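You operate a simulated robot arm through the tools that you are given. There is no shell and no other tool.

You run a simulated two-armed robot. Do the job below in one go: nothing can be reset, and whatever is moved stays where it is left.

JOB
Test the yellow cover on the steel plate and sort it by what the stores screen shows.
Fine: shut the green clamp, press the check button, open the clamp; flat goes on the upper deck of the green trolley, warped on top of the parts cabinet. Where these are worked on the way, their far stop is far enough and under half their travel is too little: green clamp.

It is judged by the outcome, as a careful person would: the job done as asked, and still so three seconds after it is handed in. It fails if anything else is knocked over, pushed out of place, dropped, spilled or broken. A push-on lid holds only when it is set on centred and level and pressed home; a screw cap is set on level and turned clockwise until tight.

ROBOT AND FRAMES
Two 7-joint arms with two-finger parallel grippers on one trunk, on a base that moves. Base frame: it is fixed to the floor where the robot stands at the start and does not move with it; the origin is under the middle of the robot, x ahead of it, y to its left, z up. Lengths are in mm, angles in rad, forces in N, time in s.
The left shoulder is at the start at [80, 131, 947], the right one opposite. With the tool pointing down near the work surface each hand reaches from about 400 to 860 mm from the robot's upright axis, wherever it stands, measured 20 degrees to its own side. Places, roughly: check button [-1600, -1100, 1400]; green clamp [-1400, -900, 1000]; green cover, yellow cover [-250, -2000, 750]; stores screen [-1300, -1400, 1500]; top of the parts cabinet [-1900, -900, 1200]; top of the steel plate [-1500, -1000, 900]; upper deck of the green trolley [-300, -2100, 800]. Payload 1.57 kg a hand.
The TCP of each hand is the grasp point between the finger pads, 30 mm short of the fingertips. In the tool frame z runs along the fingers and y along their closing line. The gripper opens to 110 mm. The fingers are 24 mm wide and 12 mm thick; the gripper's body (48 by 112 mm) begins 78 mm behind the TCP.
Orientation is that of the tool frame in the base frame, as [roll, pitch, yaw] about the fixed x, y, z axes, in that order (R = Rz(yaw) Ry(pitch) Rx(roll)). With the fingers straight down and closing along the base's y, the tool's x points along the base's -x, its y along +y and its z along -z.

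CONTROLS
- The arms move only by the tool apply_moves. It takes "left_plan", "right_plan" or both (then of equal length, played together; a hand with none holds still); each is a list of rows, each a list of 7 numbers: the shift along the tool's x, y, z in mm, then the turn, a rotation vector about the tool's x, y, z in rad, then the gripper command, from -1 (shut) to 1 (fully open), values between in proportion. In form: [[x, y, z, wx, wy, wz, grip], ...]. A call has 1 to 20 rows; each row shifts and turns the commanded pose from where the row before left it, along the tool's axes as they then stand. Rows are played at 5 a second. More than 50 mm and 0.15 rad between two rows, or a gripper value outside its range, and nothing of the call is played. A pose out of reach is approached as far as the arm can. The call stops where the force on the tool passes 80 N (or 10 N more than at its start, if that is more) or the arm is blocked; 0.2 s more then pass. Each finger travels about 108 mm/s and halts on what it meets, pressing with about 33 N; the grip force reading is that of the motor and also rises with nothing between the fingers. The clock runs only during rows and for 0.2 s after the last one: add rows that do not move to give the fingers time. It gives the time, the measured TCP pose, the force on the tool (base axes), the opening and the grip force at its end, in the units of the frame above (readings bear some noise), with the torque about the TCP (base axes, N m) and any sound that the robot's microphone picked up.
- Cameras (640 x 400 px; columns grow to the right, rows downward): "scene" is now at [-49.4, 8.3, 1428.5]; the picture's right is [0.10, -0.99, 0.00], its down [-0.49, -0.05, -0.87] and it looks along [0.87, 0.09, -0.49] (base axes); focal length 290 px, centre (320, 200). "left" rides on the left gripper at [70, -16, -141] in its tool frame; the picture's right is [0.23, 0.97, 0.00], its down [-0.86, 0.20, -0.48] and it looks along [-0.47, 0.11, 0.88] (tool axes); focal length 222 px, centre (320, 200). "right" rides on the right gripper at [70, 16, -141] in its tool frame; the picture's right is [-0.23, 0.97, 0.00], its down [-0.86, -0.20, -0.48] and it looks along [-0.47, -0.11, 0.88] (tool axes); focal length 222 px, centre (320, 200). There is no depth. A picture from a camera that has moved, and an enlarged one, comes with that camera's place and axes in the base frame and with its lens.
- snapshot(camera): a new picture of that camera. No time passes.
- roll_base(legs): drives the robot by 1 to 6 legs, each [ahead, left, turn to the left] in mm, mm and rad, along the robot's own axes; the way and the turn of a leg run together, so that a leg with both is an arc; at most 1500 mm and 3.142 rad a leg. The arms and the cameras ride along, it lands a little off, and it stops where it bumps. It gives what a move gives.
- aim_head(pan, tilt): turns the head with the scene camera to pan (to the left, within 1.902 rad either way) and tilt (down, from -0.506 to 1.204), counted from straight ahead of the robot. It gives what a move gives.
- inspect(camera, box): a new picture of the part [left, top, right, bottom] of that camera's present view, enlarged. No time passes.
- finish_job(): hands the job in; it is judged then, once.

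Nothing tells you exact positions but the pictures and the camera data. Unless the task says otherwise, let go and move clear before handing in.

The tools are called after "Request:" by a JSON object that holds its "fn" and its "kwargs". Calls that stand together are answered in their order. apply_moves: Moves the arms, as the interface text tells. Its arguments: {"type":"object","properties":{"left_plan":{"type":"array"},"right_plan":{"type":"array"}},"required":[]} The other tools are called the same way: roll_base (legs) drives the base; aim_head (pan, tilt) turns the head that bears the scene camera; snapshot (camera) takes a picture; inspect (camera, box) takes an enlarged picture of a part of a camera's view; finish_job () hands the job in.

At the start:

```text
time: 0.0
left_ee_pos: [584.4, 252.8, 1050.9]
left_tool_rot: [-3.141, 0.0, 3.141]
left_force: [-0.3, 0.1, -0.2]
left_torque: [-0.03, -0.02, 0.01]
left_finger_gap: 110.3
left_grasp_force: 0.0
right_ee_pos: [548.8, -245.0, 1129.8]
right_tool_rot: [-3.14, 0.001, 3.141]
right_force: [0.3, 0.9, 0.0]
right_torque: [0.03, 0.03, -0.05]
right_finger_gap: 109.7
right_grasp_force: 0.0
robot x, y, heading: [-0.1, -5.2, 0.002]
head pan, tilt (commanded): [0.099, 0.51]
```

scene: 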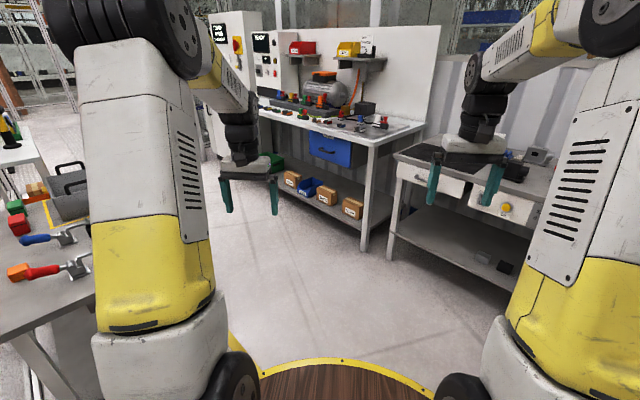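
right: 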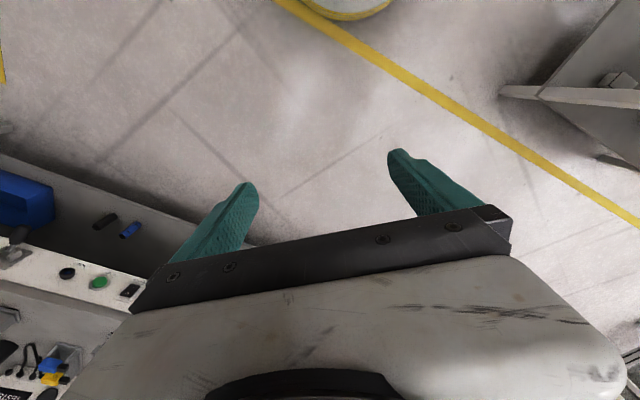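
left: 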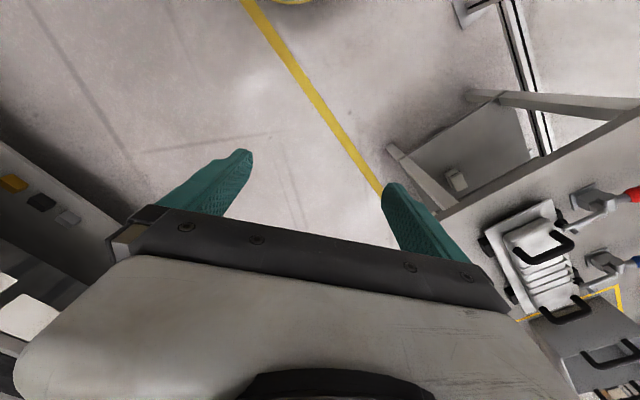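

The view ahead shows benches I don't need; the places listed for the job are behind and to the right of me. I'll look around with the head before driving anywhere.

Request:
{"fn": "aim_head", "kwargs": {"pan": -1.9, "tilt": 0.3}}

```text
time: 1.9
left_ee_pos: [584.2, 251.2, 1050.5]
left_tool_rot: [-3.142, -0.001, -3.141]
left_force: [-1.1, 0.3, -0.5]
left_torque: [0.0, 0.01, 0.01]
left_finger_gap: 110.1
left_grasp_force: 0.0
right_ee_pos: [548.5, -243.4, 1129.1]
right_tool_rot: [3.14, 0.003, 3.141]
right_force: [-0.3, 0.5, -0.4]
right_torque: [0.0, 0.01, 0.02]
right_finger_gap: 110.1
right_grasp_force: 0.0
robot x, y, heading: [-0.8, 2.6, 0.002]
head pan, tilt (commanded): [-1.901, 0.3]
```

Request:
{"fn": "snapshot", "kwargs": {"camera": "scene"}}

```text
taken
camera scene: at [-169.9, -89.1, 1447.8], right [-0.95, 0.32, 0.0], down [0.1, 0.28, -0.96], along [-0.31, -0.9, -0.3], focal length 290 px, centre (320, 200)
```

scene: 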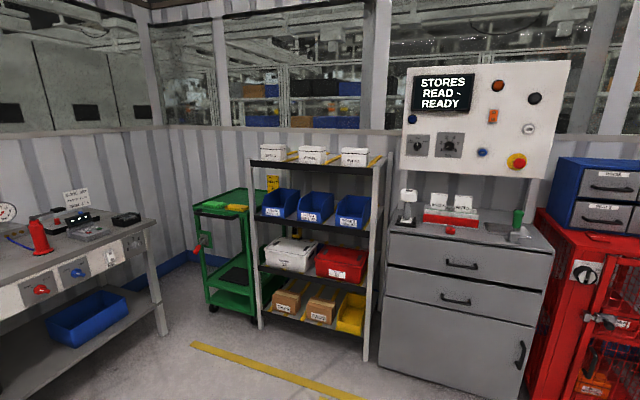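

I can see the green trolley, a shelf, a cabinet with the stores screen ("STORES READ - READY") and panel above it, and a red cabinet with blue drawers on top. I'll enlarge these areas.

Request:
{"fn": "inspect", "kwargs": {"camera": "scene", "box": [370, 50, 580, 260]}}

Request:
{"fn": "inspect", "kwargs": {"camera": "scene", "box": [180, 130, 400, 340]}}

Request:
{"fn": "inspect", "kwargs": {"camera": "scene", "box": [480, 130, 640, 400]}}

```text
1.90 times, centred on (475, 155) of scene
camera zoom: at [-169.9, -89.1, 1447.8], right [-0.95, 0.32, 0.0], down [0.1, 0.28, -0.96], along [-0.31, -0.9, -0.3], focal length 552 px, centre (25, 286)
```

zoom: 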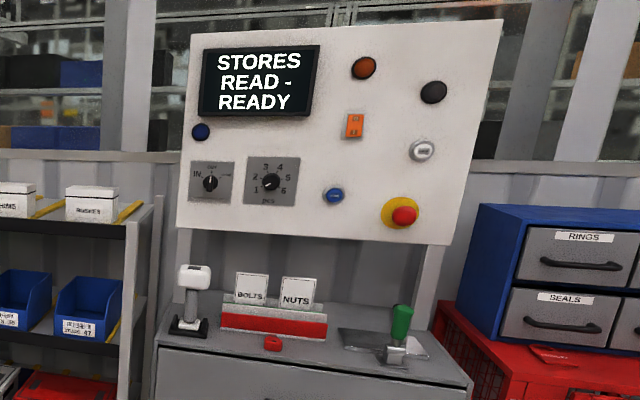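

```text
1.90 times, centred on (290, 235) of scene
camera zoom: at [-169.9, -89.1, 1447.8], right [-0.95, 0.32, 0.0], down [0.1, 0.28, -0.96], along [-0.31, -0.9, -0.3], focal length 552 px, centre (377, 133)
```

zoom: 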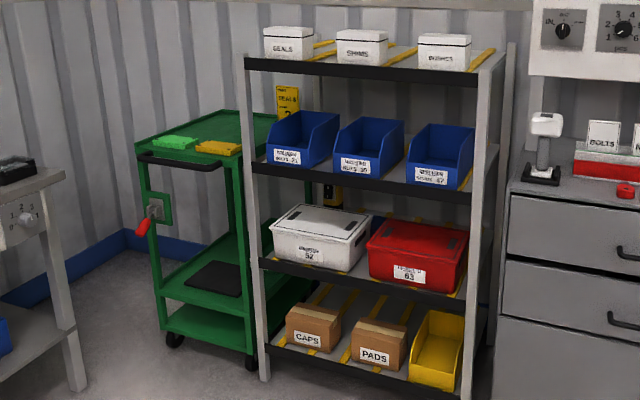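

```text
1.48 times, centred on (560, 265) of scene
camera zoom: at [-169.9, -89.1, 1447.8], right [-0.95, 0.32, 0.0], down [0.1, 0.28, -0.96], along [-0.31, -0.9, -0.3], focal length 430 px, centre (-36, 104)
```

zoom: 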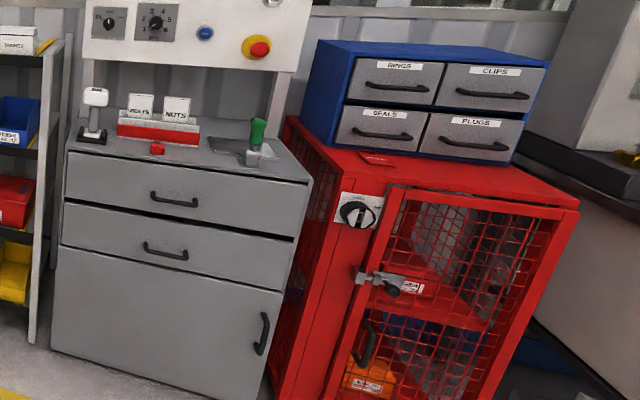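

The stores row (trolley, shelf, grey cabinet) runs diagonally and faces roughly (0.66, 0.75). Before driving I'll check my own base's footprint and the surroundings on other sides.

Request:
{"fn": "aim_head", "kwargs": {"pan": -1.2, "tilt": 1.2}}

Request:
{"fn": "snapshot", "kwargs": {"camera": "scene"}}

Request:
{"fn": "aim_head", "kwargs": {"pan": -0.9, "tilt": 0.5}}

Request:
{"fn": "snapshot", "kwargs": {"camera": "scene"}}

```text
time: 3.1
left_ee_pos: [585.0, 252.0, 1050.4]
left_tool_rot: [3.141, -0.001, -3.141]
left_force: [-0.2, -0.1, -0.2]
left_torque: [0.0, -0.02, 0.02]
left_finger_gap: 110.0
left_grasp_force: 0.1
right_ee_pos: [548.2, -243.6, 1128.1]
right_tool_rot: [-3.141, -0.001, -3.14]
right_force: [0.6, 0.1, 0.1]
right_torque: [0.01, -0.01, -0.03]
right_finger_gap: 110.0
right_grasp_force: 0.0
robot x, y, heading: [-3.0, -1.1, -0.001]
head pan, tilt (commanded): [-1.201, 1.201]
```

```text
taken
camera scene: at [-119.5, -52.9, 1375.8], right [-0.93, -0.36, 0.0], down [-0.34, 0.87, -0.36], along [0.13, -0.34, -0.93], focal length 290 px, centre (320, 200)
```

scene: 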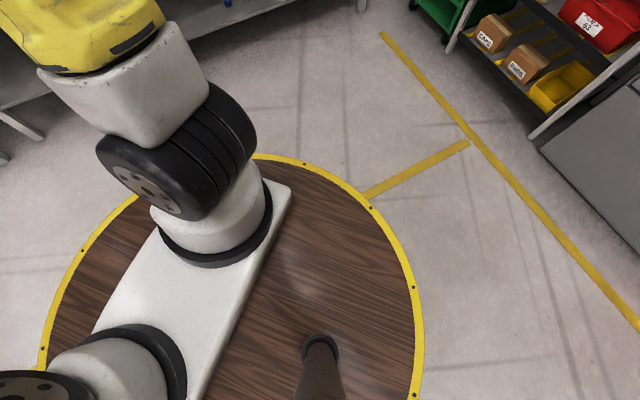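

```text
time: 4.2
left_ee_pos: [585.6, 253.4, 1050.4]
left_tool_rot: [3.141, 0.0, 3.14]
left_force: [1.3, -0.5, 0.4]
left_torque: [0.0, 0.05, -0.02]
left_finger_gap: 109.7
left_grasp_force: 0.0
right_ee_pos: [549.7, -242.7, 1128.4]
right_tool_rot: [-3.141, 0.0, -3.14]
right_force: [0.1, 0.3, -0.4]
right_torque: [0.0, 0.02, 0.03]
right_finger_gap: 110.2
right_grasp_force: 0.0
robot x, y, heading: [1.2, 1.9, -0.002]
head pan, tilt (commanded): [-0.901, 0.499]
```

```text
taken
camera scene: at [-83.2, -72.0, 1429.4], right [-0.78, -0.62, 0.0], down [-0.3, 0.38, -0.88], along [0.54, -0.69, -0.48], focal length 290 px, centre (320, 200)
```

scene: 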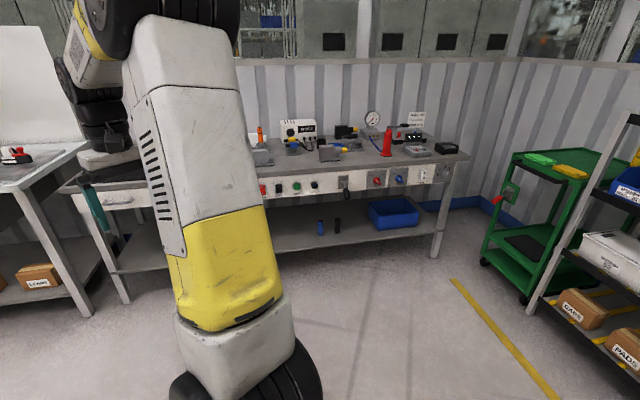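

My trunk disc is about 290 mm in radius, the floor toward the trolley is clear, and the yellow cover lies on the trolley top deck next to the green one. I'll turn right and drive part of the way, then look again.

Request:
{"fn": "roll_base", "kwargs": {"legs": [[0, 0, -1.4], [850, -300, 0]]}}

Request:
{"fn": "aim_head", "kwargs": {"pan": -0.3, "tilt": 0.5}}

Request:
{"fn": "snapshot", "kwargs": {"camera": "scene"}}

```text
time: 12.4
left_ee_pos: [202.0, -1422.2, 1050.5]
left_tool_rot: [3.141, 0.0, 1.746]
left_force: [0.0, 0.6, 0.3]
left_torque: [0.02, -0.03, 0.04]
left_finger_gap: 110.1
left_grasp_force: 0.0
right_ee_pos: [-290.6, -1473.0, 1127.7]
right_tool_rot: [3.141, -0.001, 1.746]
right_force: [0.6, -0.4, -0.7]
right_torque: [0.0, -0.02, 0.02]
right_finger_gap: 109.8
right_grasp_force: 0.1
robot x, y, heading: [-146.3, -893.3, -1.395]
head pan, tilt (commanded): [-0.901, 0.499]
```

```text
time: 13.4
left_ee_pos: [203.2, -1424.5, 1050.4]
left_tool_rot: [-3.142, -0.001, 1.746]
left_force: [-0.5, -0.4, 0.2]
left_torque: [0.03, 0.0, 0.02]
left_finger_gap: 110.1
left_grasp_force: 0.1
right_ee_pos: [-292.1, -1474.4, 1128.3]
right_tool_rot: [-3.14, 0.001, 1.745]
right_force: [0.0, -0.4, -1.0]
right_torque: [0.01, 0.01, 0.04]
right_finger_gap: 110.0
right_grasp_force: 0.1
robot x, y, heading: [-146.0, -889.6, -1.394]
head pan, tilt (commanded): [-0.3, 0.499]
```

```text
taken
camera scene: at [-183.1, -844.6, 1429.4], right [-0.99, 0.13, 0.0], down [0.06, 0.47, -0.88], along [-0.11, -0.87, -0.48], focal length 290 px, centre (320, 200)
```

scene: 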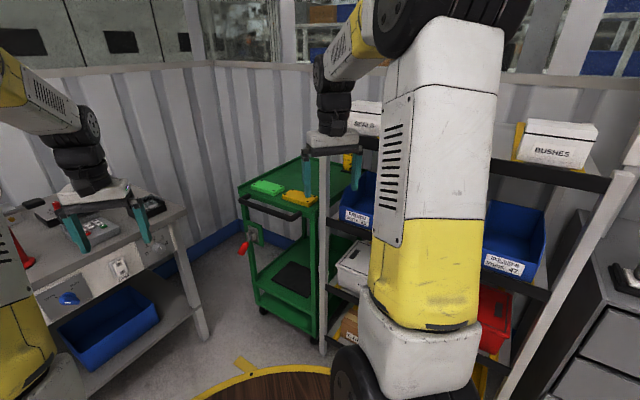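

Request:
{"fn": "inspect", "kwargs": {"camera": "scene", "box": [220, 130, 380, 260]}}

Request:
{"fn": "snapshot", "kwargs": {"camera": "right"}}

Request:
{"fn": "snapshot", "kwargs": {"camera": "left"}}

```text
3.08 times, centred on (300, 195) of scene
camera zoom: at [-183.1, -844.6, 1429.4], right [-0.99, 0.13, 0.0], down [0.06, 0.47, -0.88], along [-0.11, -0.87, -0.48], focal length 892 px, centre (382, 215)
```

zoom: 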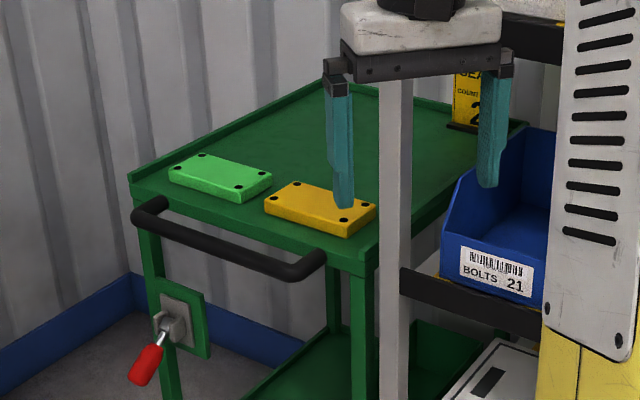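

```text
taken
camera right: at [-287.6, -1402.9, 1269.8], right [1.0, -0.05, 0.0], down [-0.05, -0.88, 0.48], along [-0.03, -0.48, -0.88], focal length 222 px, centre (320, 200)
```

right: 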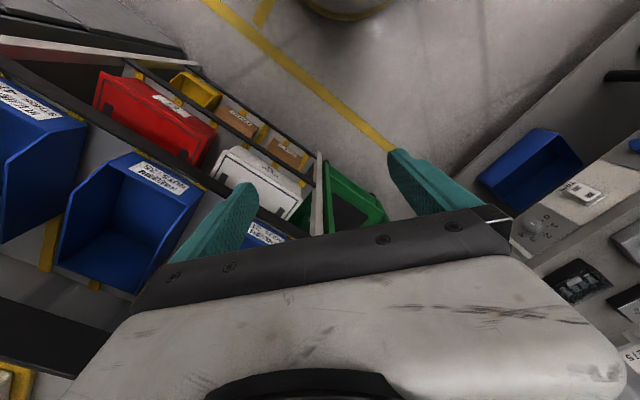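

```text
taken
camera left: at [175.9, -1357.6, 1192.7], right [0.92, 0.39, 0.0], down [0.34, -0.81, 0.48], along [0.19, -0.44, -0.88], focal length 222 px, centre (320, 200)
```

left: 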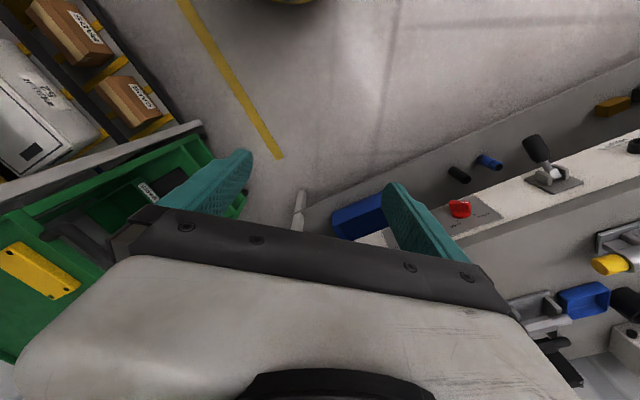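

The yellow cover (about 150 × 80 mm) sits near the front right of the trolley deck, at roughly (-240, -1960, 830), close to the shelf's corner post. I'll bring the right hand inward and raise the left one so that both clear the shelf and bench, then drive in front of the trolley.

Request:
{"fn": "apply_moves", "kwargs": {"left_plan": [[0, 0, -50, 0, 0, 0, 1], [0, 0, -50, 0, 0, 0, 1], [0, 0, -50, 0, 0, 0, 1], [0, 0, 0, 0, 0, 0, 1]], "right_plan": [[0, 50, 0, 0, 0, 0, 1], [0, 50, 0, 0, 0, 0, 1], [0, 50, 0, 0, 0, 0, 1], [0, 0, 0, 0, 0, 0, 1]]}}

Request:
{"fn": "roll_base", "kwargs": {"legs": [[0, 0, -0.326], [0, 300, 0], [300, 0, 0]]}}

Request:
{"fn": "aim_head", "kwargs": {"pan": -0.3, "tilt": 0.7}}

Request:
{"fn": "snapshot", "kwargs": {"camera": "scene"}}

Request:
{"fn": "snapshot", "kwargs": {"camera": "right"}}

```text
time: 14.4
left_ee_pos: [204.7, -1423.2, 1200.8]
left_tool_rot: [-3.141, -0.001, 1.745]
left_force: [-0.2, -0.7, -0.7]
left_torque: [-0.03, -0.04, -0.03]
left_finger_gap: 110.1
left_grasp_force: 0.0
right_ee_pos: [-144.4, -1448.2, 1128.6]
right_tool_rot: [3.14, 0.0, 1.746]
right_force: [-1.3, 0.4, 0.1]
right_torque: [-0.01, 0.01, 0.0]
right_finger_gap: 109.9
right_grasp_force: 0.2
robot x, y, heading: [-147.2, -890.2, -1.399]
head pan, tilt (commanded): [-0.3, 0.499]
```

```text
time: 19.1
left_ee_pos: [266.5, -1851.9, 1201.0]
left_tool_rot: [-3.141, 0.0, 1.42]
left_force: [0.7, 0.3, -0.3]
left_torque: [-0.01, 0.02, 0.05]
left_finger_gap: 109.9
left_grasp_force: 0.1
right_ee_pos: [-70.3, -1763.7, 1128.2]
right_tool_rot: [3.141, 0.0, 1.422]
right_force: [0.5, 1.0, 0.1]
right_torque: [0.0, 0.01, 0.0]
right_finger_gap: 110.0
right_grasp_force: 0.0
robot x, y, heading: [104.2, -1236.2, -1.723]
head pan, tilt (commanded): [-0.3, 0.499]
```

```text
time: 19.8
left_ee_pos: [267.8, -1850.6, 1198.6]
left_tool_rot: [3.141, 0.001, 1.422]
left_force: [0.3, -0.4, 0.4]
left_torque: [-0.02, -0.03, 0.03]
left_finger_gap: 110.0
left_grasp_force: 0.0
right_ee_pos: [-69.9, -1764.5, 1128.4]
right_tool_rot: [-3.14, 0.0, 1.418]
right_force: [0.2, 0.4, -0.9]
right_torque: [0.04, 0.03, 0.02]
right_finger_gap: 109.9
right_grasp_force: 0.1
robot x, y, heading: [98.9, -1236.3, -1.721]
head pan, tilt (commanded): [-0.3, 0.7]
```

```text
taken
camera scene: at [87.8, -1174.2, 1411.8], right [-0.9, 0.43, 0.0], down [0.28, 0.58, -0.77], along [-0.33, -0.69, -0.64], focal length 290 px, centre (320, 200)
```

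scene: 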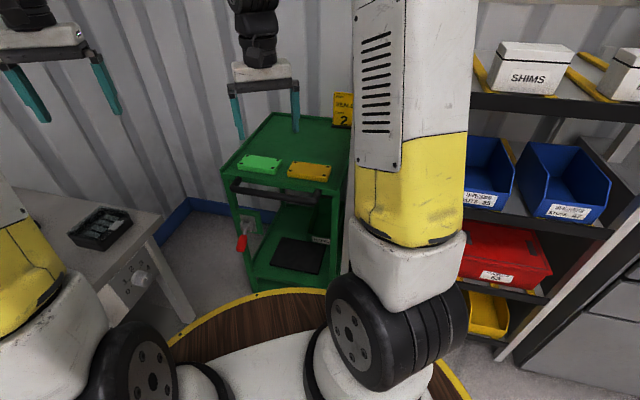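

```text
taken
camera right: at [-43.3, -1697.9, 1269.6], right [0.93, -0.37, 0.0], down [-0.32, -0.82, 0.48], along [-0.18, -0.44, -0.88], focal length 222 px, centre (320, 200)
```

right: 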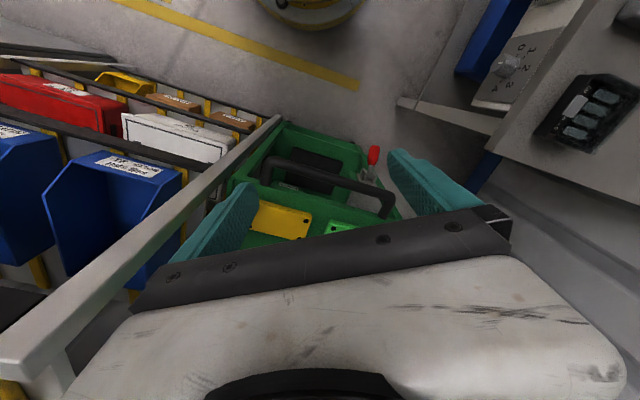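

The cover is now in view of both cameras. I'll enlarge it to fix its position.

Request:
{"fn": "inspect", "kwargs": {"camera": "scene", "box": [210, 90, 370, 220]}}

Request:
{"fn": "inspect", "kwargs": {"camera": "right", "box": [220, 120, 420, 250]}}

```text
3.08 times, centred on (290, 155) of scene
camera zoom: at [87.8, -1174.2, 1411.8], right [-0.9, 0.43, 0.0], down [0.28, 0.58, -0.77], along [-0.33, -0.69, -0.64], focal length 892 px, centre (412, 338)
```

zoom: 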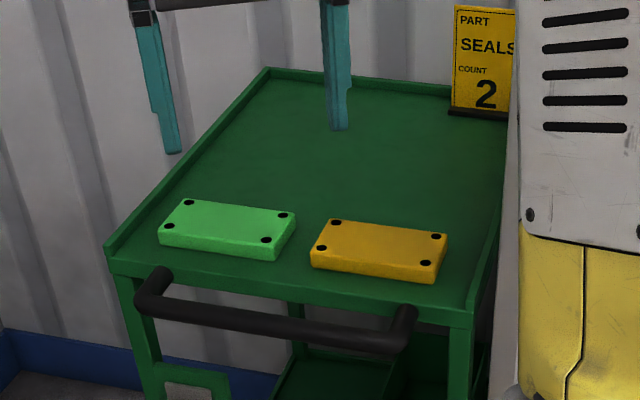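

```text
3.08 times, centred on (320, 185) of right
camera zoom: at [-43.3, -1697.9, 1269.6], right [0.93, -0.37, 0.0], down [-0.32, -0.82, 0.48], along [-0.18, -0.44, -0.88], focal length 684 px, centre (320, 246)
```

zoom: 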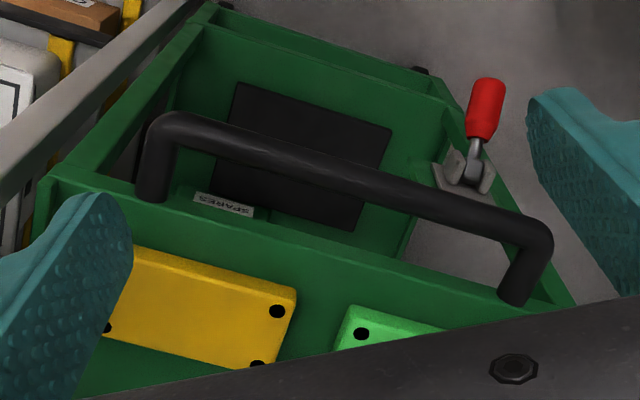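

The cover's top is at about z 885 and its centre near (-222, -1901); it measures about 135 × 75 mm with its long side parallel to the trolley front. Before picking it I'll look over at the test station to see how the plate and clamp are laid out.

Request:
{"fn": "aim_head", "kwargs": {"pan": -1.65, "tilt": 0.3}}

Request:
{"fn": "snapshot", "kwargs": {"camera": "scene"}}

```text
time: 21.3
left_ee_pos: [267.9, -1850.4, 1200.9]
left_tool_rot: [3.142, -0.002, 1.421]
left_force: [0.6, 0.5, 0.2]
left_torque: [-0.04, 0.03, 0.01]
left_finger_gap: 109.8
left_grasp_force: 0.1
right_ee_pos: [-70.9, -1764.3, 1128.3]
right_tool_rot: [-3.141, -0.001, 1.42]
right_force: [0.4, -0.5, 0.3]
right_torque: [0.0, 0.01, 0.01]
right_finger_gap: 110.1
right_grasp_force: 0.0
robot x, y, heading: [103.2, -1237.9, -1.719]
head pan, tilt (commanded): [-1.649, 0.3]
```

```text
taken
camera scene: at [33.8, -1076.6, 1447.8], right [0.23, 0.97, 0.0], down [0.29, -0.07, -0.96], along [-0.93, 0.22, -0.3], focal length 290 px, centre (320, 200)
```

scene: 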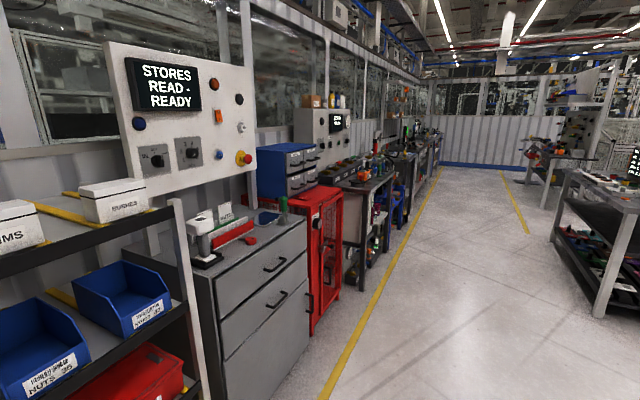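

Request:
{"fn": "inspect", "kwargs": {"camera": "scene", "box": [180, 180, 330, 280]}}

Request:
{"fn": "inspect", "kwargs": {"camera": "scene", "box": [110, 40, 270, 190]}}

```text
4.00 times, centred on (255, 230) of scene
camera zoom: at [33.8, -1076.6, 1447.8], right [0.23, 0.97, 0.0], down [0.29, -0.07, -0.96], along [-0.93, 0.22, -0.3], focal length 1160 px, centre (580, 80)
```

zoom: 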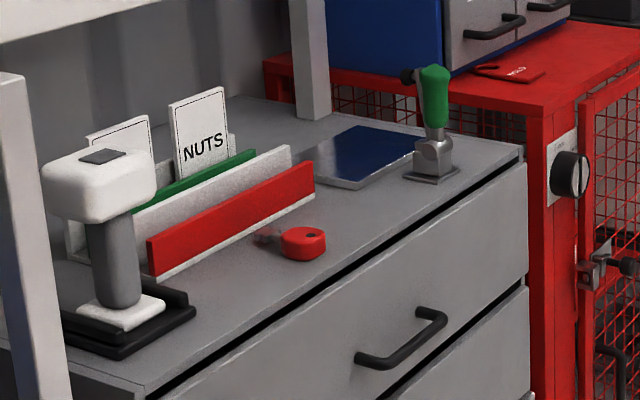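

```text
2.67 times, centred on (190, 115) of scene
camera zoom: at [33.8, -1076.6, 1447.8], right [0.23, 0.97, 0.0], down [0.29, -0.07, -0.96], along [-0.93, 0.22, -0.3], focal length 773 px, centre (667, 427)
```

zoom: 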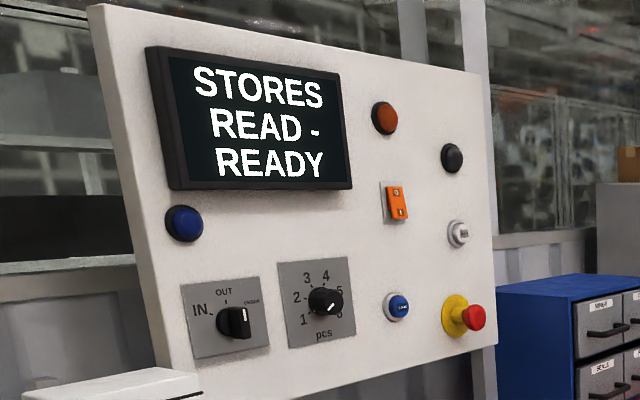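

The plate is the polished square beside the green clamp on the grey cabinet, and the panel above it has several labelled buttons I'll read up close. Now I'll move up to the trolley and set the right hand over the yellow cover, turned to close across its short side.

Request:
{"fn": "roll_base", "kwargs": {"legs": [[140, 0, 0]]}}

Request:
{"fn": "apply_moves", "kwargs": {"right_plan": [[-7, -43, 0, 0, 0, 0, 1], [-7, -43, 0, 0, 0, 0, 1], [-6, -43, 0, 0, 0, 0, 1], [0, 0, 0, 0, 0, -0.147, 1], [0, 0, 0, 0, 0, -0.147, 1], [0, 0, 0, 0, 0, -0.147, 1], [0, 0, 0, 0, 0, -0.147, 1], [0, 0, 0, 0, 0, -0.147, 1], [0, 0, 0, 0, 0, -0.147, 1], [0, 0, 0, 0, 0, -0.147, 1], [0, 0, 0, 0, 0, 0, 1]]}}

Request:
{"fn": "aim_head", "kwargs": {"pan": -0.35, "tilt": 0.7}}

Request:
{"fn": "snapshot", "kwargs": {"camera": "scene"}}

Request:
{"fn": "snapshot", "kwargs": {"camera": "right"}}

```text
time: 22.7
left_ee_pos: [245.3, -1991.1, 1199.5]
left_tool_rot: [-3.141, 0.001, 1.42]
left_force: [0.0, -0.1, 0.2]
left_torque: [0.01, 0.01, -0.02]
left_finger_gap: 110.1
left_grasp_force: 0.1
right_ee_pos: [-90.9, -1903.9, 1127.8]
right_tool_rot: [-3.141, 0.0, 1.42]
right_force: [-0.5, 0.1, 0.7]
right_torque: [0.0, -0.02, 0.01]
right_finger_gap: 110.2
right_grasp_force: 0.0
robot x, y, heading: [80.4, -1376.3, -1.718]
head pan, tilt (commanded): [-1.649, 0.3]
```

```text
time: 25.1
left_ee_pos: [246.0, -1992.8, 1200.4]
left_tool_rot: [-3.141, 0.001, 1.421]
left_force: [-0.2, -0.4, 0.2]
left_torque: [0.03, -0.02, -0.02]
left_finger_gap: 110.1
left_grasp_force: 0.0
right_ee_pos: [-221.5, -1904.9, 1128.1]
right_tool_rot: [-3.141, -0.001, 2.451]
right_force: [0.4, 0.0, 1.1]
right_torque: [-0.02, 0.01, 0.04]
right_finger_gap: 109.8
right_grasp_force: 0.0
robot x, y, heading: [80.8, -1375.6, -1.723]
head pan, tilt (commanded): [-1.649, 0.3]
```

```text
time: 26.5
left_ee_pos: [247.7, -1992.5, 1199.2]
left_tool_rot: [3.14, 0.002, 1.421]
left_force: [-0.3, -1.2, -0.4]
left_torque: [-0.02, 0.02, 0.0]
left_finger_gap: 109.9
left_grasp_force: 0.1
right_ee_pos: [-221.0, -1904.2, 1128.4]
right_tool_rot: [3.141, 0.0, 2.451]
right_force: [-0.4, -0.7, -0.7]
right_torque: [-0.02, 0.03, -0.03]
right_finger_gap: 109.9
right_grasp_force: 0.0
robot x, y, heading: [82.6, -1372.9, -1.719]
head pan, tilt (commanded): [-0.351, 0.7]
```

```text
taken
camera scene: at [62.8, -1312.2, 1411.7], right [-0.88, 0.48, 0.0], down [0.31, 0.56, -0.76], along [-0.37, -0.67, -0.64], focal length 290 px, centre (320, 200)
```

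scene: 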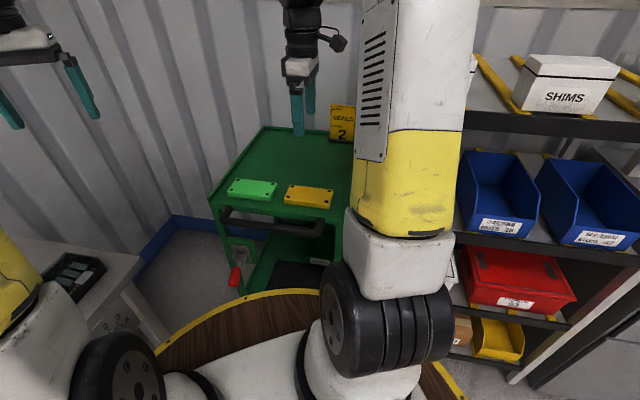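

```text
taken
camera right: at [-264.7, -1848.1, 1269.7], right [0.8, 0.6, 0.0], down [0.53, -0.7, 0.48], along [0.29, -0.38, -0.88], focal length 222 px, centre (320, 200)
```

right: 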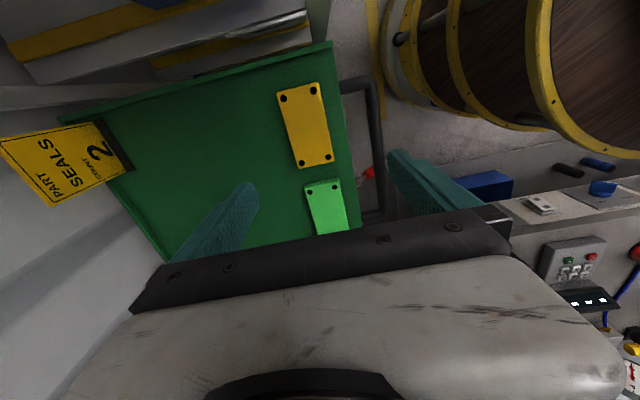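

The hand is over the deck with the cover slightly off from under it. I'll enlarge both views for a precise fix.

Request:
{"fn": "inspect", "kwargs": {"camera": "right", "box": [240, 60, 400, 190]}}

Request:
{"fn": "inspect", "kwargs": {"camera": "scene", "box": [210, 110, 370, 240]}}

```text
3.08 times, centred on (320, 125) of right
camera zoom: at [-264.7, -1848.1, 1269.7], right [0.8, 0.6, 0.0], down [0.53, -0.7, 0.48], along [0.29, -0.38, -0.88], focal length 684 px, centre (320, 431)
```

zoom: 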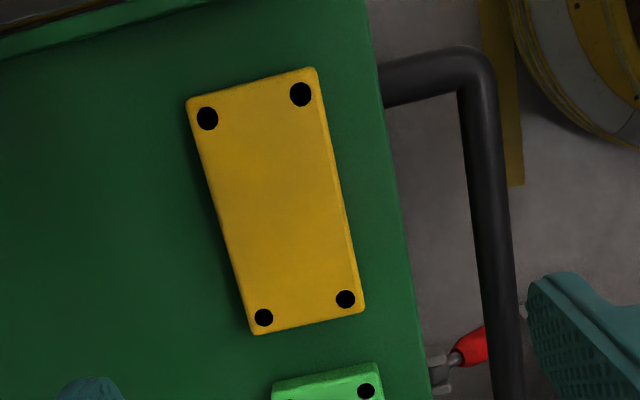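

```text
3.08 times, centred on (290, 175) of scene
camera zoom: at [62.8, -1312.2, 1411.7], right [-0.88, 0.48, 0.0], down [0.31, 0.56, -0.76], along [-0.37, -0.67, -0.64], focal length 892 px, centre (412, 277)
```

zoom: 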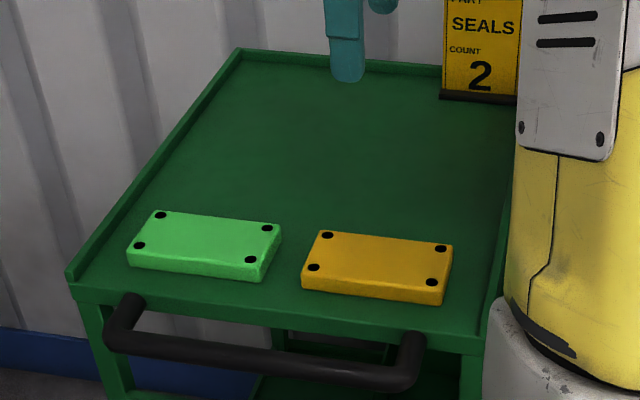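

From two views, the cover top is at z ≈ 862, its centre is at about (-235, -1925), and the hand is already square to it. I'll centre over it, partly close the fingers and come down to just above it.

Request:
{"fn": "apply_moves", "kwargs": {"right_plan": [[-2.7, -24.6, 0, 0, 0, 0, 0.6], [0, 0, 40, 0, 0, 0, 0.6], [0, 0, 40, 0, 0, 0, 0.6], [0, 0, 40, 0, 0, 0, 0.6], [0, 0, 40, 0, 0, 0, 0.6], [0, 0, 40, 0, 0, 0, 0.6], [0, 0, 0, 0, 0, 0, 0.6]]}}

Request:
{"fn": "snapshot", "kwargs": {"camera": "right"}}

Request:
{"fn": "inspect", "kwargs": {"camera": "scene", "box": [230, 130, 370, 240]}}

```text
time: 28.1
left_ee_pos: [246.3, -1991.6, 1199.9]
left_tool_rot: [3.141, 0.0, 1.422]
left_force: [-0.3, 0.0, 0.3]
left_torque: [-0.02, -0.01, -0.02]
left_finger_gap: 110.1
left_grasp_force: 0.1
right_ee_pos: [-234.8, -1924.9, 928.0]
right_tool_rot: [3.141, 0.0, 2.451]
right_force: [-0.6, -0.4, 0.8]
right_torque: [-0.03, -0.02, 0.03]
right_finger_gap: 87.9
right_grasp_force: 0.0
robot x, y, heading: [82.8, -1375.9, -1.722]
head pan, tilt (commanded): [-0.351, 0.7]
```

```text
taken
camera right: at [-277.7, -1868.4, 1068.9], right [0.8, 0.6, 0.0], down [0.53, -0.7, 0.48], along [0.29, -0.38, -0.88], focal length 222 px, centre (320, 200)
```

right: 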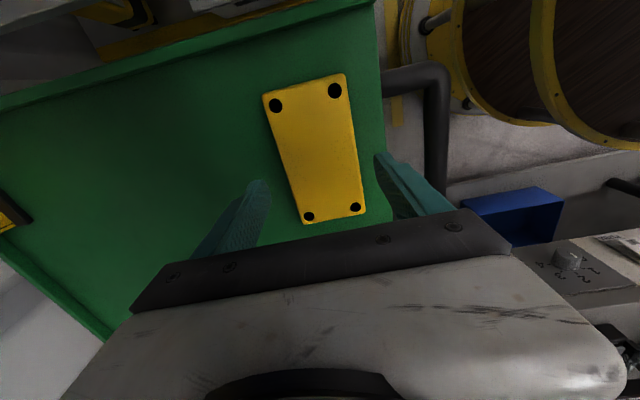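

```text
3.64 times, centred on (300, 185) of scene
camera zoom: at [62.8, -1312.2, 1411.7], right [-0.88, 0.48, 0.0], down [0.31, 0.57, -0.76], along [-0.37, -0.67, -0.64], focal length 1054 px, centre (393, 254)
```

zoom: 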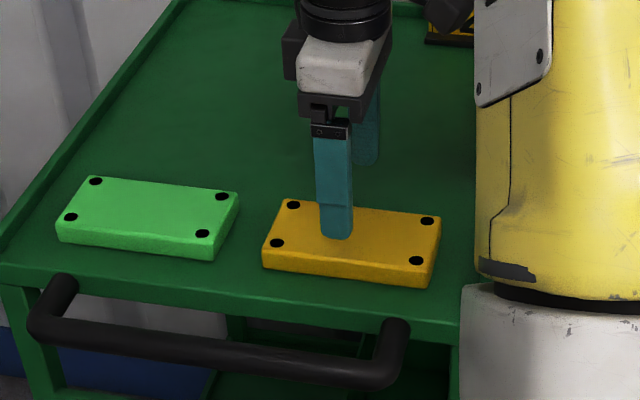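

The hand is centred on the cover to within a millimetre and square to it. I'll lower until the fingertips are just above the deck and close.

Request:
{"fn": "apply_moves", "kwargs": {"right_plan": [[0, 0, 20, 0, 0, 0, 0.6], [0, 0, 20, 0, 0, 0, 0.6], [0, 0, 11, 0, 0, 0, 0.6], [0, 0, 0, 0, 0, 0, 0.6]]}}

Request:
{"fn": "snapshot", "kwargs": {"camera": "right"}}

Request:
{"fn": "inspect", "kwargs": {"camera": "scene", "box": [230, 130, 370, 240]}}

```text
time: 29.1
left_ee_pos: [245.7, -1991.4, 1200.4]
left_tool_rot: [3.141, 0.0, 1.42]
left_force: [-0.3, 0.7, 0.3]
left_torque: [0.01, 0.01, 0.01]
left_finger_gap: 110.2
left_grasp_force: 0.1
right_ee_pos: [-234.7, -1925.2, 876.3]
right_tool_rot: [-3.141, 0.0, 2.45]
right_force: [0.6, 0.0, -0.2]
right_torque: [0.01, -0.02, -0.02]
right_finger_gap: 88.0
right_grasp_force: 0.0
robot x, y, heading: [84.6, -1374.6, -1.719]
head pan, tilt (commanded): [-0.351, 0.7]
```

```text
taken
camera right: at [-278.4, -1868.2, 1018.3], right [0.8, 0.6, 0.0], down [0.53, -0.7, 0.48], along [0.29, -0.38, -0.88], focal length 222 px, centre (320, 200)
```

right: 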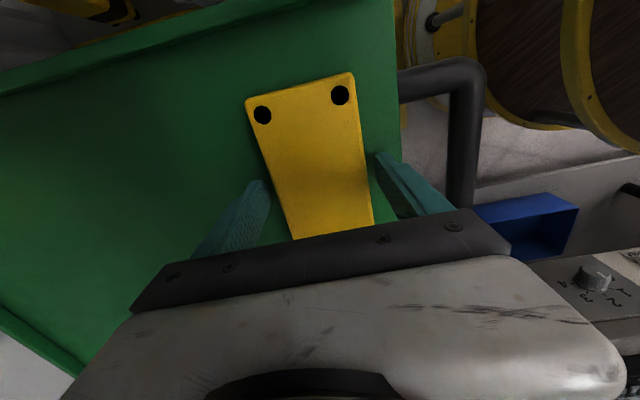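

```text
3.64 times, centred on (300, 185) of scene
camera zoom: at [62.8, -1312.3, 1411.7], right [-0.88, 0.48, 0.0], down [0.31, 0.57, -0.76], along [-0.37, -0.67, -0.64], focal length 1054 px, centre (393, 254)
```

zoom: 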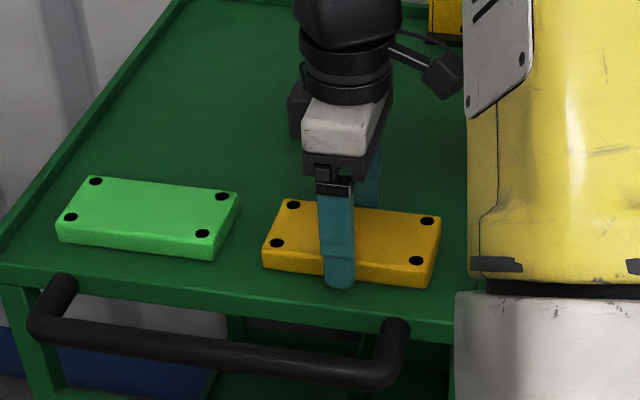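

The fingertips straddle the cover just above the deck. Closing now.

Request:
{"fn": "apply_moves", "kwargs": {"right_plan": [[0, 0, 0, 0, 0, 0, -1], [0, 0, 0, 0, 0, 0, -1], [0, 0, 0, 0, 0, 0, -1], [0, 0, 0, 0, 0, 0, -1]]}}

Request:
{"fn": "inspect", "kwargs": {"camera": "scene", "box": [230, 130, 370, 240]}}

```text
time: 30.1
left_ee_pos: [247.1, -1991.0, 1200.1]
left_tool_rot: [3.141, 0.0, 1.422]
left_force: [-0.1, -1.1, 0.0]
left_torque: [-0.03, -0.01, -0.01]
left_finger_gap: 109.9
left_grasp_force: 0.0
right_ee_pos: [-235.4, -1924.4, 876.9]
right_tool_rot: [-3.141, -0.001, 2.451]
right_force: [0.4, 0.2, 0.5]
right_torque: [0.01, 0.0, 0.0]
right_finger_gap: 73.4
right_grasp_force: 33.3
robot x, y, heading: [82.0, -1373.1, -1.721]
head pan, tilt (commanded): [-0.351, 0.7]
```

```text
3.64 times, centred on (300, 185) of scene
camera zoom: at [62.8, -1312.3, 1411.7], right [-0.88, 0.48, 0.0], down [0.31, 0.57, -0.76], along [-0.37, -0.67, -0.64], focal length 1054 px, centre (393, 254)
```

zoom: 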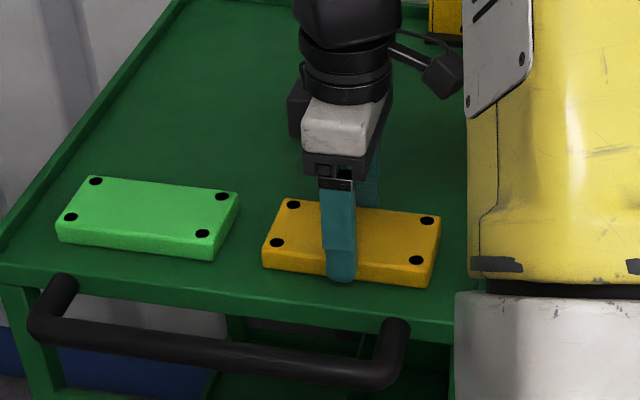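

Gripped at 73 mm. I'll lift straight up and check it holds.

Request:
{"fn": "apply_moves", "kwargs": {"right_plan": [[0, 0, -15, 0, 0, 0, -1], [0, 0, -30, 0, 0, 0, -1], [0, 0, -40, 0, 0, 0, -1], [0, 0, -40, 0, 0, 0, -1], [0, 0, -40, 0, 0, 0, -1], [0, 0, -40, 0, 0, 0, -1], [0, 0, -40, 0, 0, 0, -1], [0, 0, 0, 0, 0, 0, -1]]}}

Request:
{"fn": "snapshot", "kwargs": {"camera": "right"}}

Request:
{"fn": "snapshot", "kwargs": {"camera": "scene"}}

```text
time: 31.9
left_ee_pos: [246.2, -1990.7, 1199.4]
left_tool_rot: [3.14, 0.001, 1.42]
left_force: [-0.4, -0.1, 1.0]
left_torque: [0.01, -0.01, 0.02]
left_finger_gap: 110.1
left_grasp_force: 0.0
right_ee_pos: [-235.2, -1926.9, 1123.4]
right_tool_rot: [-3.141, 0.001, 2.449]
right_force: [-0.1, -1.2, -2.7]
right_torque: [0.0, -0.03, 0.02]
right_finger_gap: 73.1
right_grasp_force: 32.5
robot x, y, heading: [84.5, -1373.2, -1.721]
head pan, tilt (commanded): [-0.351, 0.7]
```

```text
taken
camera right: at [-278.2, -1870.0, 1264.9], right [0.8, 0.6, 0.0], down [0.53, -0.7, 0.48], along [0.29, -0.38, -0.88], focal length 222 px, centre (320, 200)
```

right: 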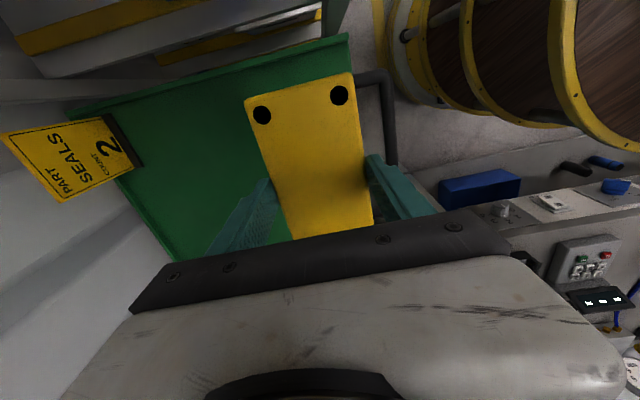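

```text
taken
camera scene: at [62.8, -1312.3, 1411.7], right [-0.88, 0.48, 0.0], down [0.31, 0.57, -0.76], along [-0.37, -0.67, -0.64], focal length 290 px, centre (320, 200)
```

scene: 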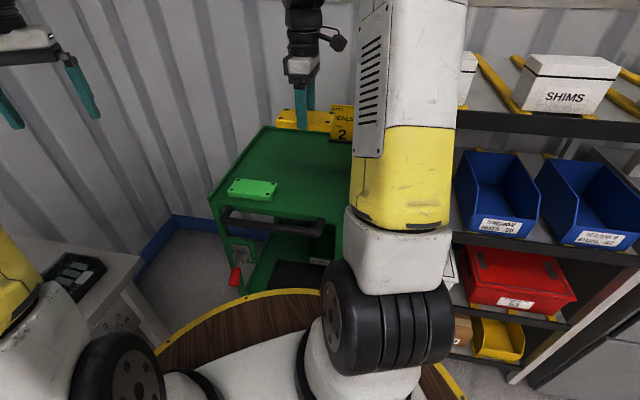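

The cover is held level with about 3 N of weight. I'll bring the hand back inward away from the shelf, straighten the wrist, back off and drive round to face the test cabinet from a distance.

Request:
{"fn": "apply_moves", "kwargs": {"right_plan": [[-34, 28, 0, 0, 0, 0, -1], [-34, 28, 0, 0, 0, 0, -1], [-34, 28, 0, 0, 0, 0, -1], [0, 0, 0, 0, 0, 0.12, -1], [0, 0, 0, 0, 0, 0.13, -1], [0, 0, 0, 0, 0, 0.13, -1], [0, 0, 0, 0, 0, 0.13, -1], [0, 0, 0, 0, 0, 0.13, -1], [0, 0, 0, 0, 0, 0.13, -1], [0, 0, 0, 0, 0, 0.13, -1], [0, 0, 0, 0, 0, 0.13, -1], [0, 0, 0, 0, 0, 0, -1]]}}

Request:
{"fn": "roll_base", "kwargs": {"legs": [[-350, 0, 0], [-465, -884, 0], [0, 0, -0.53]]}}

Request:
{"fn": "aim_head", "kwargs": {"pan": -0.2, "tilt": 0.35}}

Request:
{"fn": "snapshot", "kwargs": {"camera": "scene"}}

```text
time: 34.5
left_ee_pos: [245.4, -1990.6, 1201.8]
left_tool_rot: [-3.141, -0.002, 1.422]
left_force: [-0.2, 0.2, 0.5]
left_torque: [-0.07, 0.02, 0.0]
left_finger_gap: 110.1
left_grasp_force: 0.1
right_ee_pos: [-101.7, -1925.9, 1122.0]
right_tool_rot: [3.14, 0.0, 1.417]
right_force: [0.6, 0.2, -2.7]
right_torque: [0.0, -0.01, 0.0]
right_finger_gap: 73.7
right_grasp_force: 33.1
robot x, y, heading: [80.0, -1373.6, -1.721]
head pan, tilt (commanded): [-0.351, 0.7]
```

```text
time: 43.0
left_ee_pos: [-837.2, -1044.8, 1201.3]
left_tool_rot: [3.141, 0.001, 0.882]
left_force: [0.3, 0.7, 0.1]
left_torque: [0.01, 0.02, -0.02]
left_finger_gap: 110.0
left_grasp_force: 0.1
right_ee_pos: [-1102.9, -808.4, 1121.2]
right_tool_rot: [-3.14, 0.001, 0.879]
right_force: [0.6, -0.6, -1.8]
right_torque: [0.01, 0.01, -0.01]
right_finger_gap: 73.6
right_grasp_force: 33.5
robot x, y, heading: [-659.9, -429.9, -2.265]
head pan, tilt (commanded): [-0.351, 0.7]
```

```text
time: 43.9
left_ee_pos: [-837.9, -1044.9, 1199.8]
left_tool_rot: [-3.141, -0.003, 0.881]
left_force: [-0.6, 0.3, -0.4]
left_torque: [0.03, 0.02, 0.01]
left_finger_gap: 110.0
left_grasp_force: 0.0
right_ee_pos: [-1104.5, -809.3, 1122.6]
right_tool_rot: [-3.141, -0.001, 0.879]
right_force: [0.1, 0.0, -2.2]
right_torque: [0.03, 0.01, 0.0]
right_finger_gap: 73.5
right_grasp_force: 33.1
robot x, y, heading: [-660.2, -430.9, -2.263]
head pan, tilt (commanded): [-0.201, 0.351]
```

```text
taken
camera scene: at [-644.3, -384.6, 1443.0], right [-0.63, 0.78, 0.0], down [0.27, 0.22, -0.94], along [-0.73, -0.59, -0.34], focal length 290 px, centre (320, 200)
```

scene: 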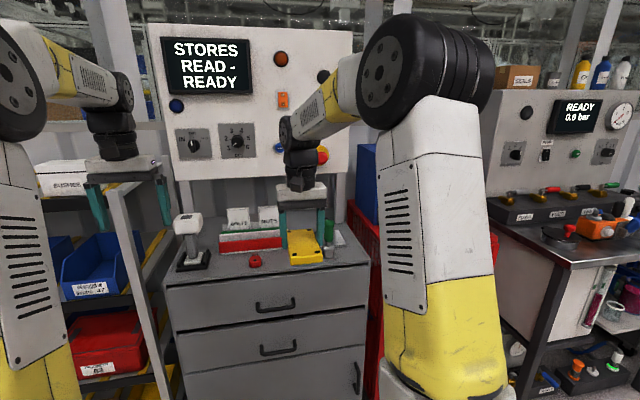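

I'm facing the test cabinet squarely now; the held cover hides the plate from the head. I'll look with the right-hand camera and enlarge the panel.

Request:
{"fn": "snapshot", "kwargs": {"camera": "right"}}

Request:
{"fn": "inspect", "kwargs": {"camera": "scene", "box": [150, 30, 360, 170]}}

Request:
{"fn": "snapshot", "kwargs": {"camera": "left"}}

```text
taken
camera right: at [-1046.1, -766.6, 1263.1], right [0.6, -0.8, 0.0], down [-0.7, -0.53, 0.48], along [-0.38, -0.29, -0.88], focal length 222 px, centre (320, 200)
```

right: 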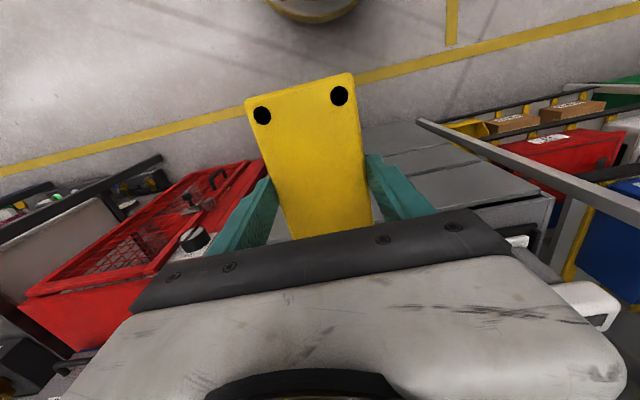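

```text
2.86 times, centred on (255, 100) of scene
camera zoom: at [-644.3, -384.6, 1443.0], right [-0.63, 0.78, 0.0], down [0.27, 0.22, -0.94], along [-0.73, -0.59, -0.34], focal length 828 px, centre (506, 486)
```

zoom: 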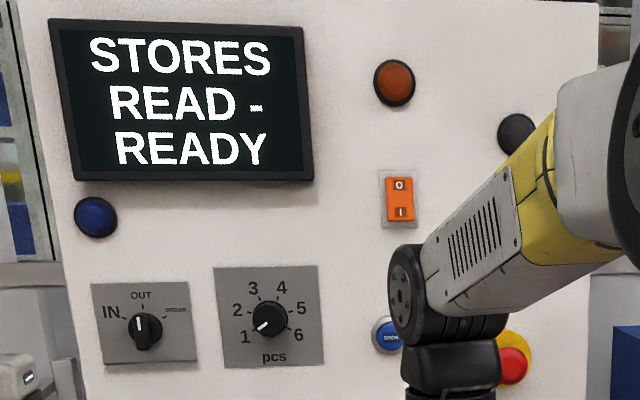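

```text
taken
camera left: at [-804.4, -981.6, 1342.7], right [0.9, -0.44, 0.0], down [-0.39, -0.79, 0.48], along [-0.21, -0.43, -0.88], focal length 222 px, centre (320, 200)
```

left: 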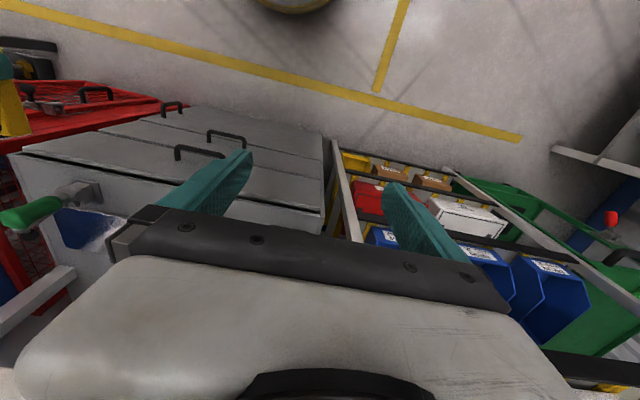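

The left camera glimpses the plate and the clamp with its green handle upright. I'll draw the right hand back so the head camera sees the plate, clamp and panel buttons clearly.

Request:
{"fn": "apply_moves", "kwargs": {"right_plan": [[45, 0, 0, 0, 0, 0, -1], [45, 0, 0, 0, 0, 0, -1], [45, 0, 0, 0, 0, 0, -1], [40, 0, 0, 0, 0, 0, -1], [0, 0, 0, 0, 0, 0, -1]]}}

Request:
{"fn": "aim_head", "kwargs": {"pan": -0.3, "tilt": 0.3}}

Request:
{"fn": "snapshot", "kwargs": {"camera": "scene"}}

```text
time: 45.1
left_ee_pos: [-838.6, -1044.8, 1199.5]
left_tool_rot: [-3.141, -0.001, 0.88]
left_force: [-0.9, -0.4, -0.1]
left_torque: [0.02, 0.04, 0.01]
left_finger_gap: 110.1
left_grasp_force: 0.2
right_ee_pos: [-991.4, -674.5, 1122.2]
right_tool_rot: [3.141, -0.001, 0.88]
right_force: [0.4, -0.1, -3.0]
right_torque: [0.0, 0.02, 0.02]
right_finger_gap: 73.6
right_grasp_force: 33.0
robot x, y, heading: [-657.4, -434.2, -2.263]
head pan, tilt (commanded): [-0.201, 0.351]
```

```text
time: 45.8
left_ee_pos: [-837.4, -1046.0, 1201.3]
left_tool_rot: [-3.141, 0.002, 0.88]
left_force: [0.8, -1.0, 0.0]
left_torque: [-0.01, 0.01, 0.0]
left_finger_gap: 110.2
left_grasp_force: 0.1
right_ee_pos: [-992.1, -675.6, 1122.9]
right_tool_rot: [3.141, -0.002, 0.879]
right_force: [-0.1, 0.1, -1.9]
right_torque: [0.02, -0.03, -0.02]
right_finger_gap: 73.4
right_grasp_force: 33.2
robot x, y, heading: [-662.1, -432.3, -2.261]
head pan, tilt (commanded): [-0.3, 0.3]
```

```text
taken
camera scene: at [-649.9, -377.2, 1447.8], right [-0.55, 0.84, 0.0], down [0.25, 0.16, -0.96], along [-0.8, -0.52, -0.3], focal length 290 px, centre (320, 200)
```

scene: 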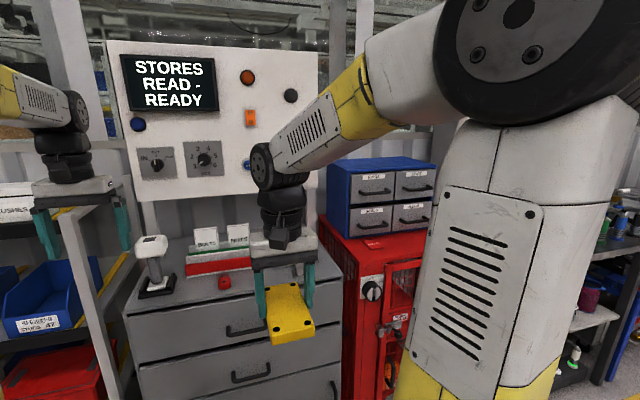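

The forearm is still in the way. I'll shift the hand to the left and down a little to open the view.

Request:
{"fn": "apply_moves", "kwargs": {"right_plan": [[0, 40, 30, 0, 0, 0, -1], [0, 40, 30, 0, 0, 0, -1], [0, 40, 30, 0, 0, 0, -1], [0, 20, 30, 0, 0, 0, -1], [0, 0, 0, 0, 0, 0, -1]]}}

Request:
{"fn": "snapshot", "kwargs": {"camera": "scene"}}

```text
time: 47.0
left_ee_pos: [-837.2, -1044.8, 1200.2]
left_tool_rot: [3.141, 0.0, 0.883]
left_force: [0.3, -0.8, -0.6]
left_torque: [0.0, -0.01, 0.0]
left_finger_gap: 109.9
left_grasp_force: 0.1
right_ee_pos: [-882.9, -764.5, 1001.0]
right_tool_rot: [3.142, -0.001, 0.88]
right_force: [-0.2, 0.0, -3.1]
right_torque: [-0.01, 0.0, -0.01]
right_finger_gap: 73.8
right_grasp_force: 32.9
robot x, y, heading: [-655.1, -434.3, -2.263]
head pan, tilt (commanded): [-0.3, 0.3]
```

```text
taken
camera scene: at [-649.9, -377.3, 1447.8], right [-0.55, 0.84, 0.0], down [0.25, 0.16, -0.96], along [-0.8, -0.52, -0.3], focal length 290 px, centre (320, 200)
```

scene: 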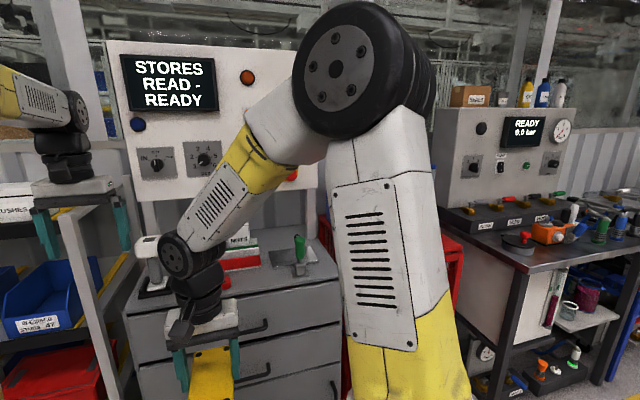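

Request:
{"fn": "inspect", "kwargs": {"camera": "scene", "box": [210, 210, 350, 300]}}

```text
4.44 times, centred on (280, 255) of scene
camera zoom: at [-649.9, -377.3, 1447.8], right [-0.55, 0.84, 0.0], down [0.25, 0.16, -0.96], along [-0.8, -0.52, -0.3], focal length 1288 px, centre (498, -44)
```

zoom: 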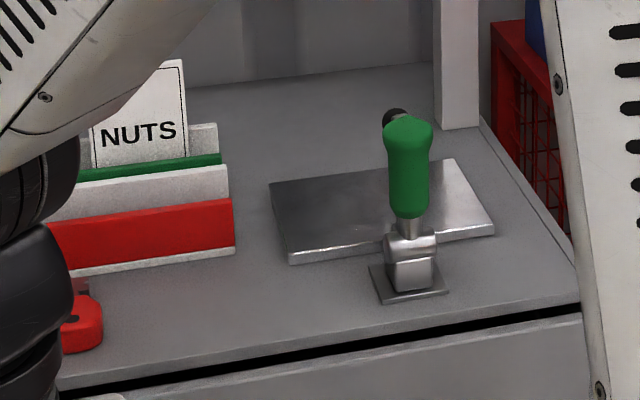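

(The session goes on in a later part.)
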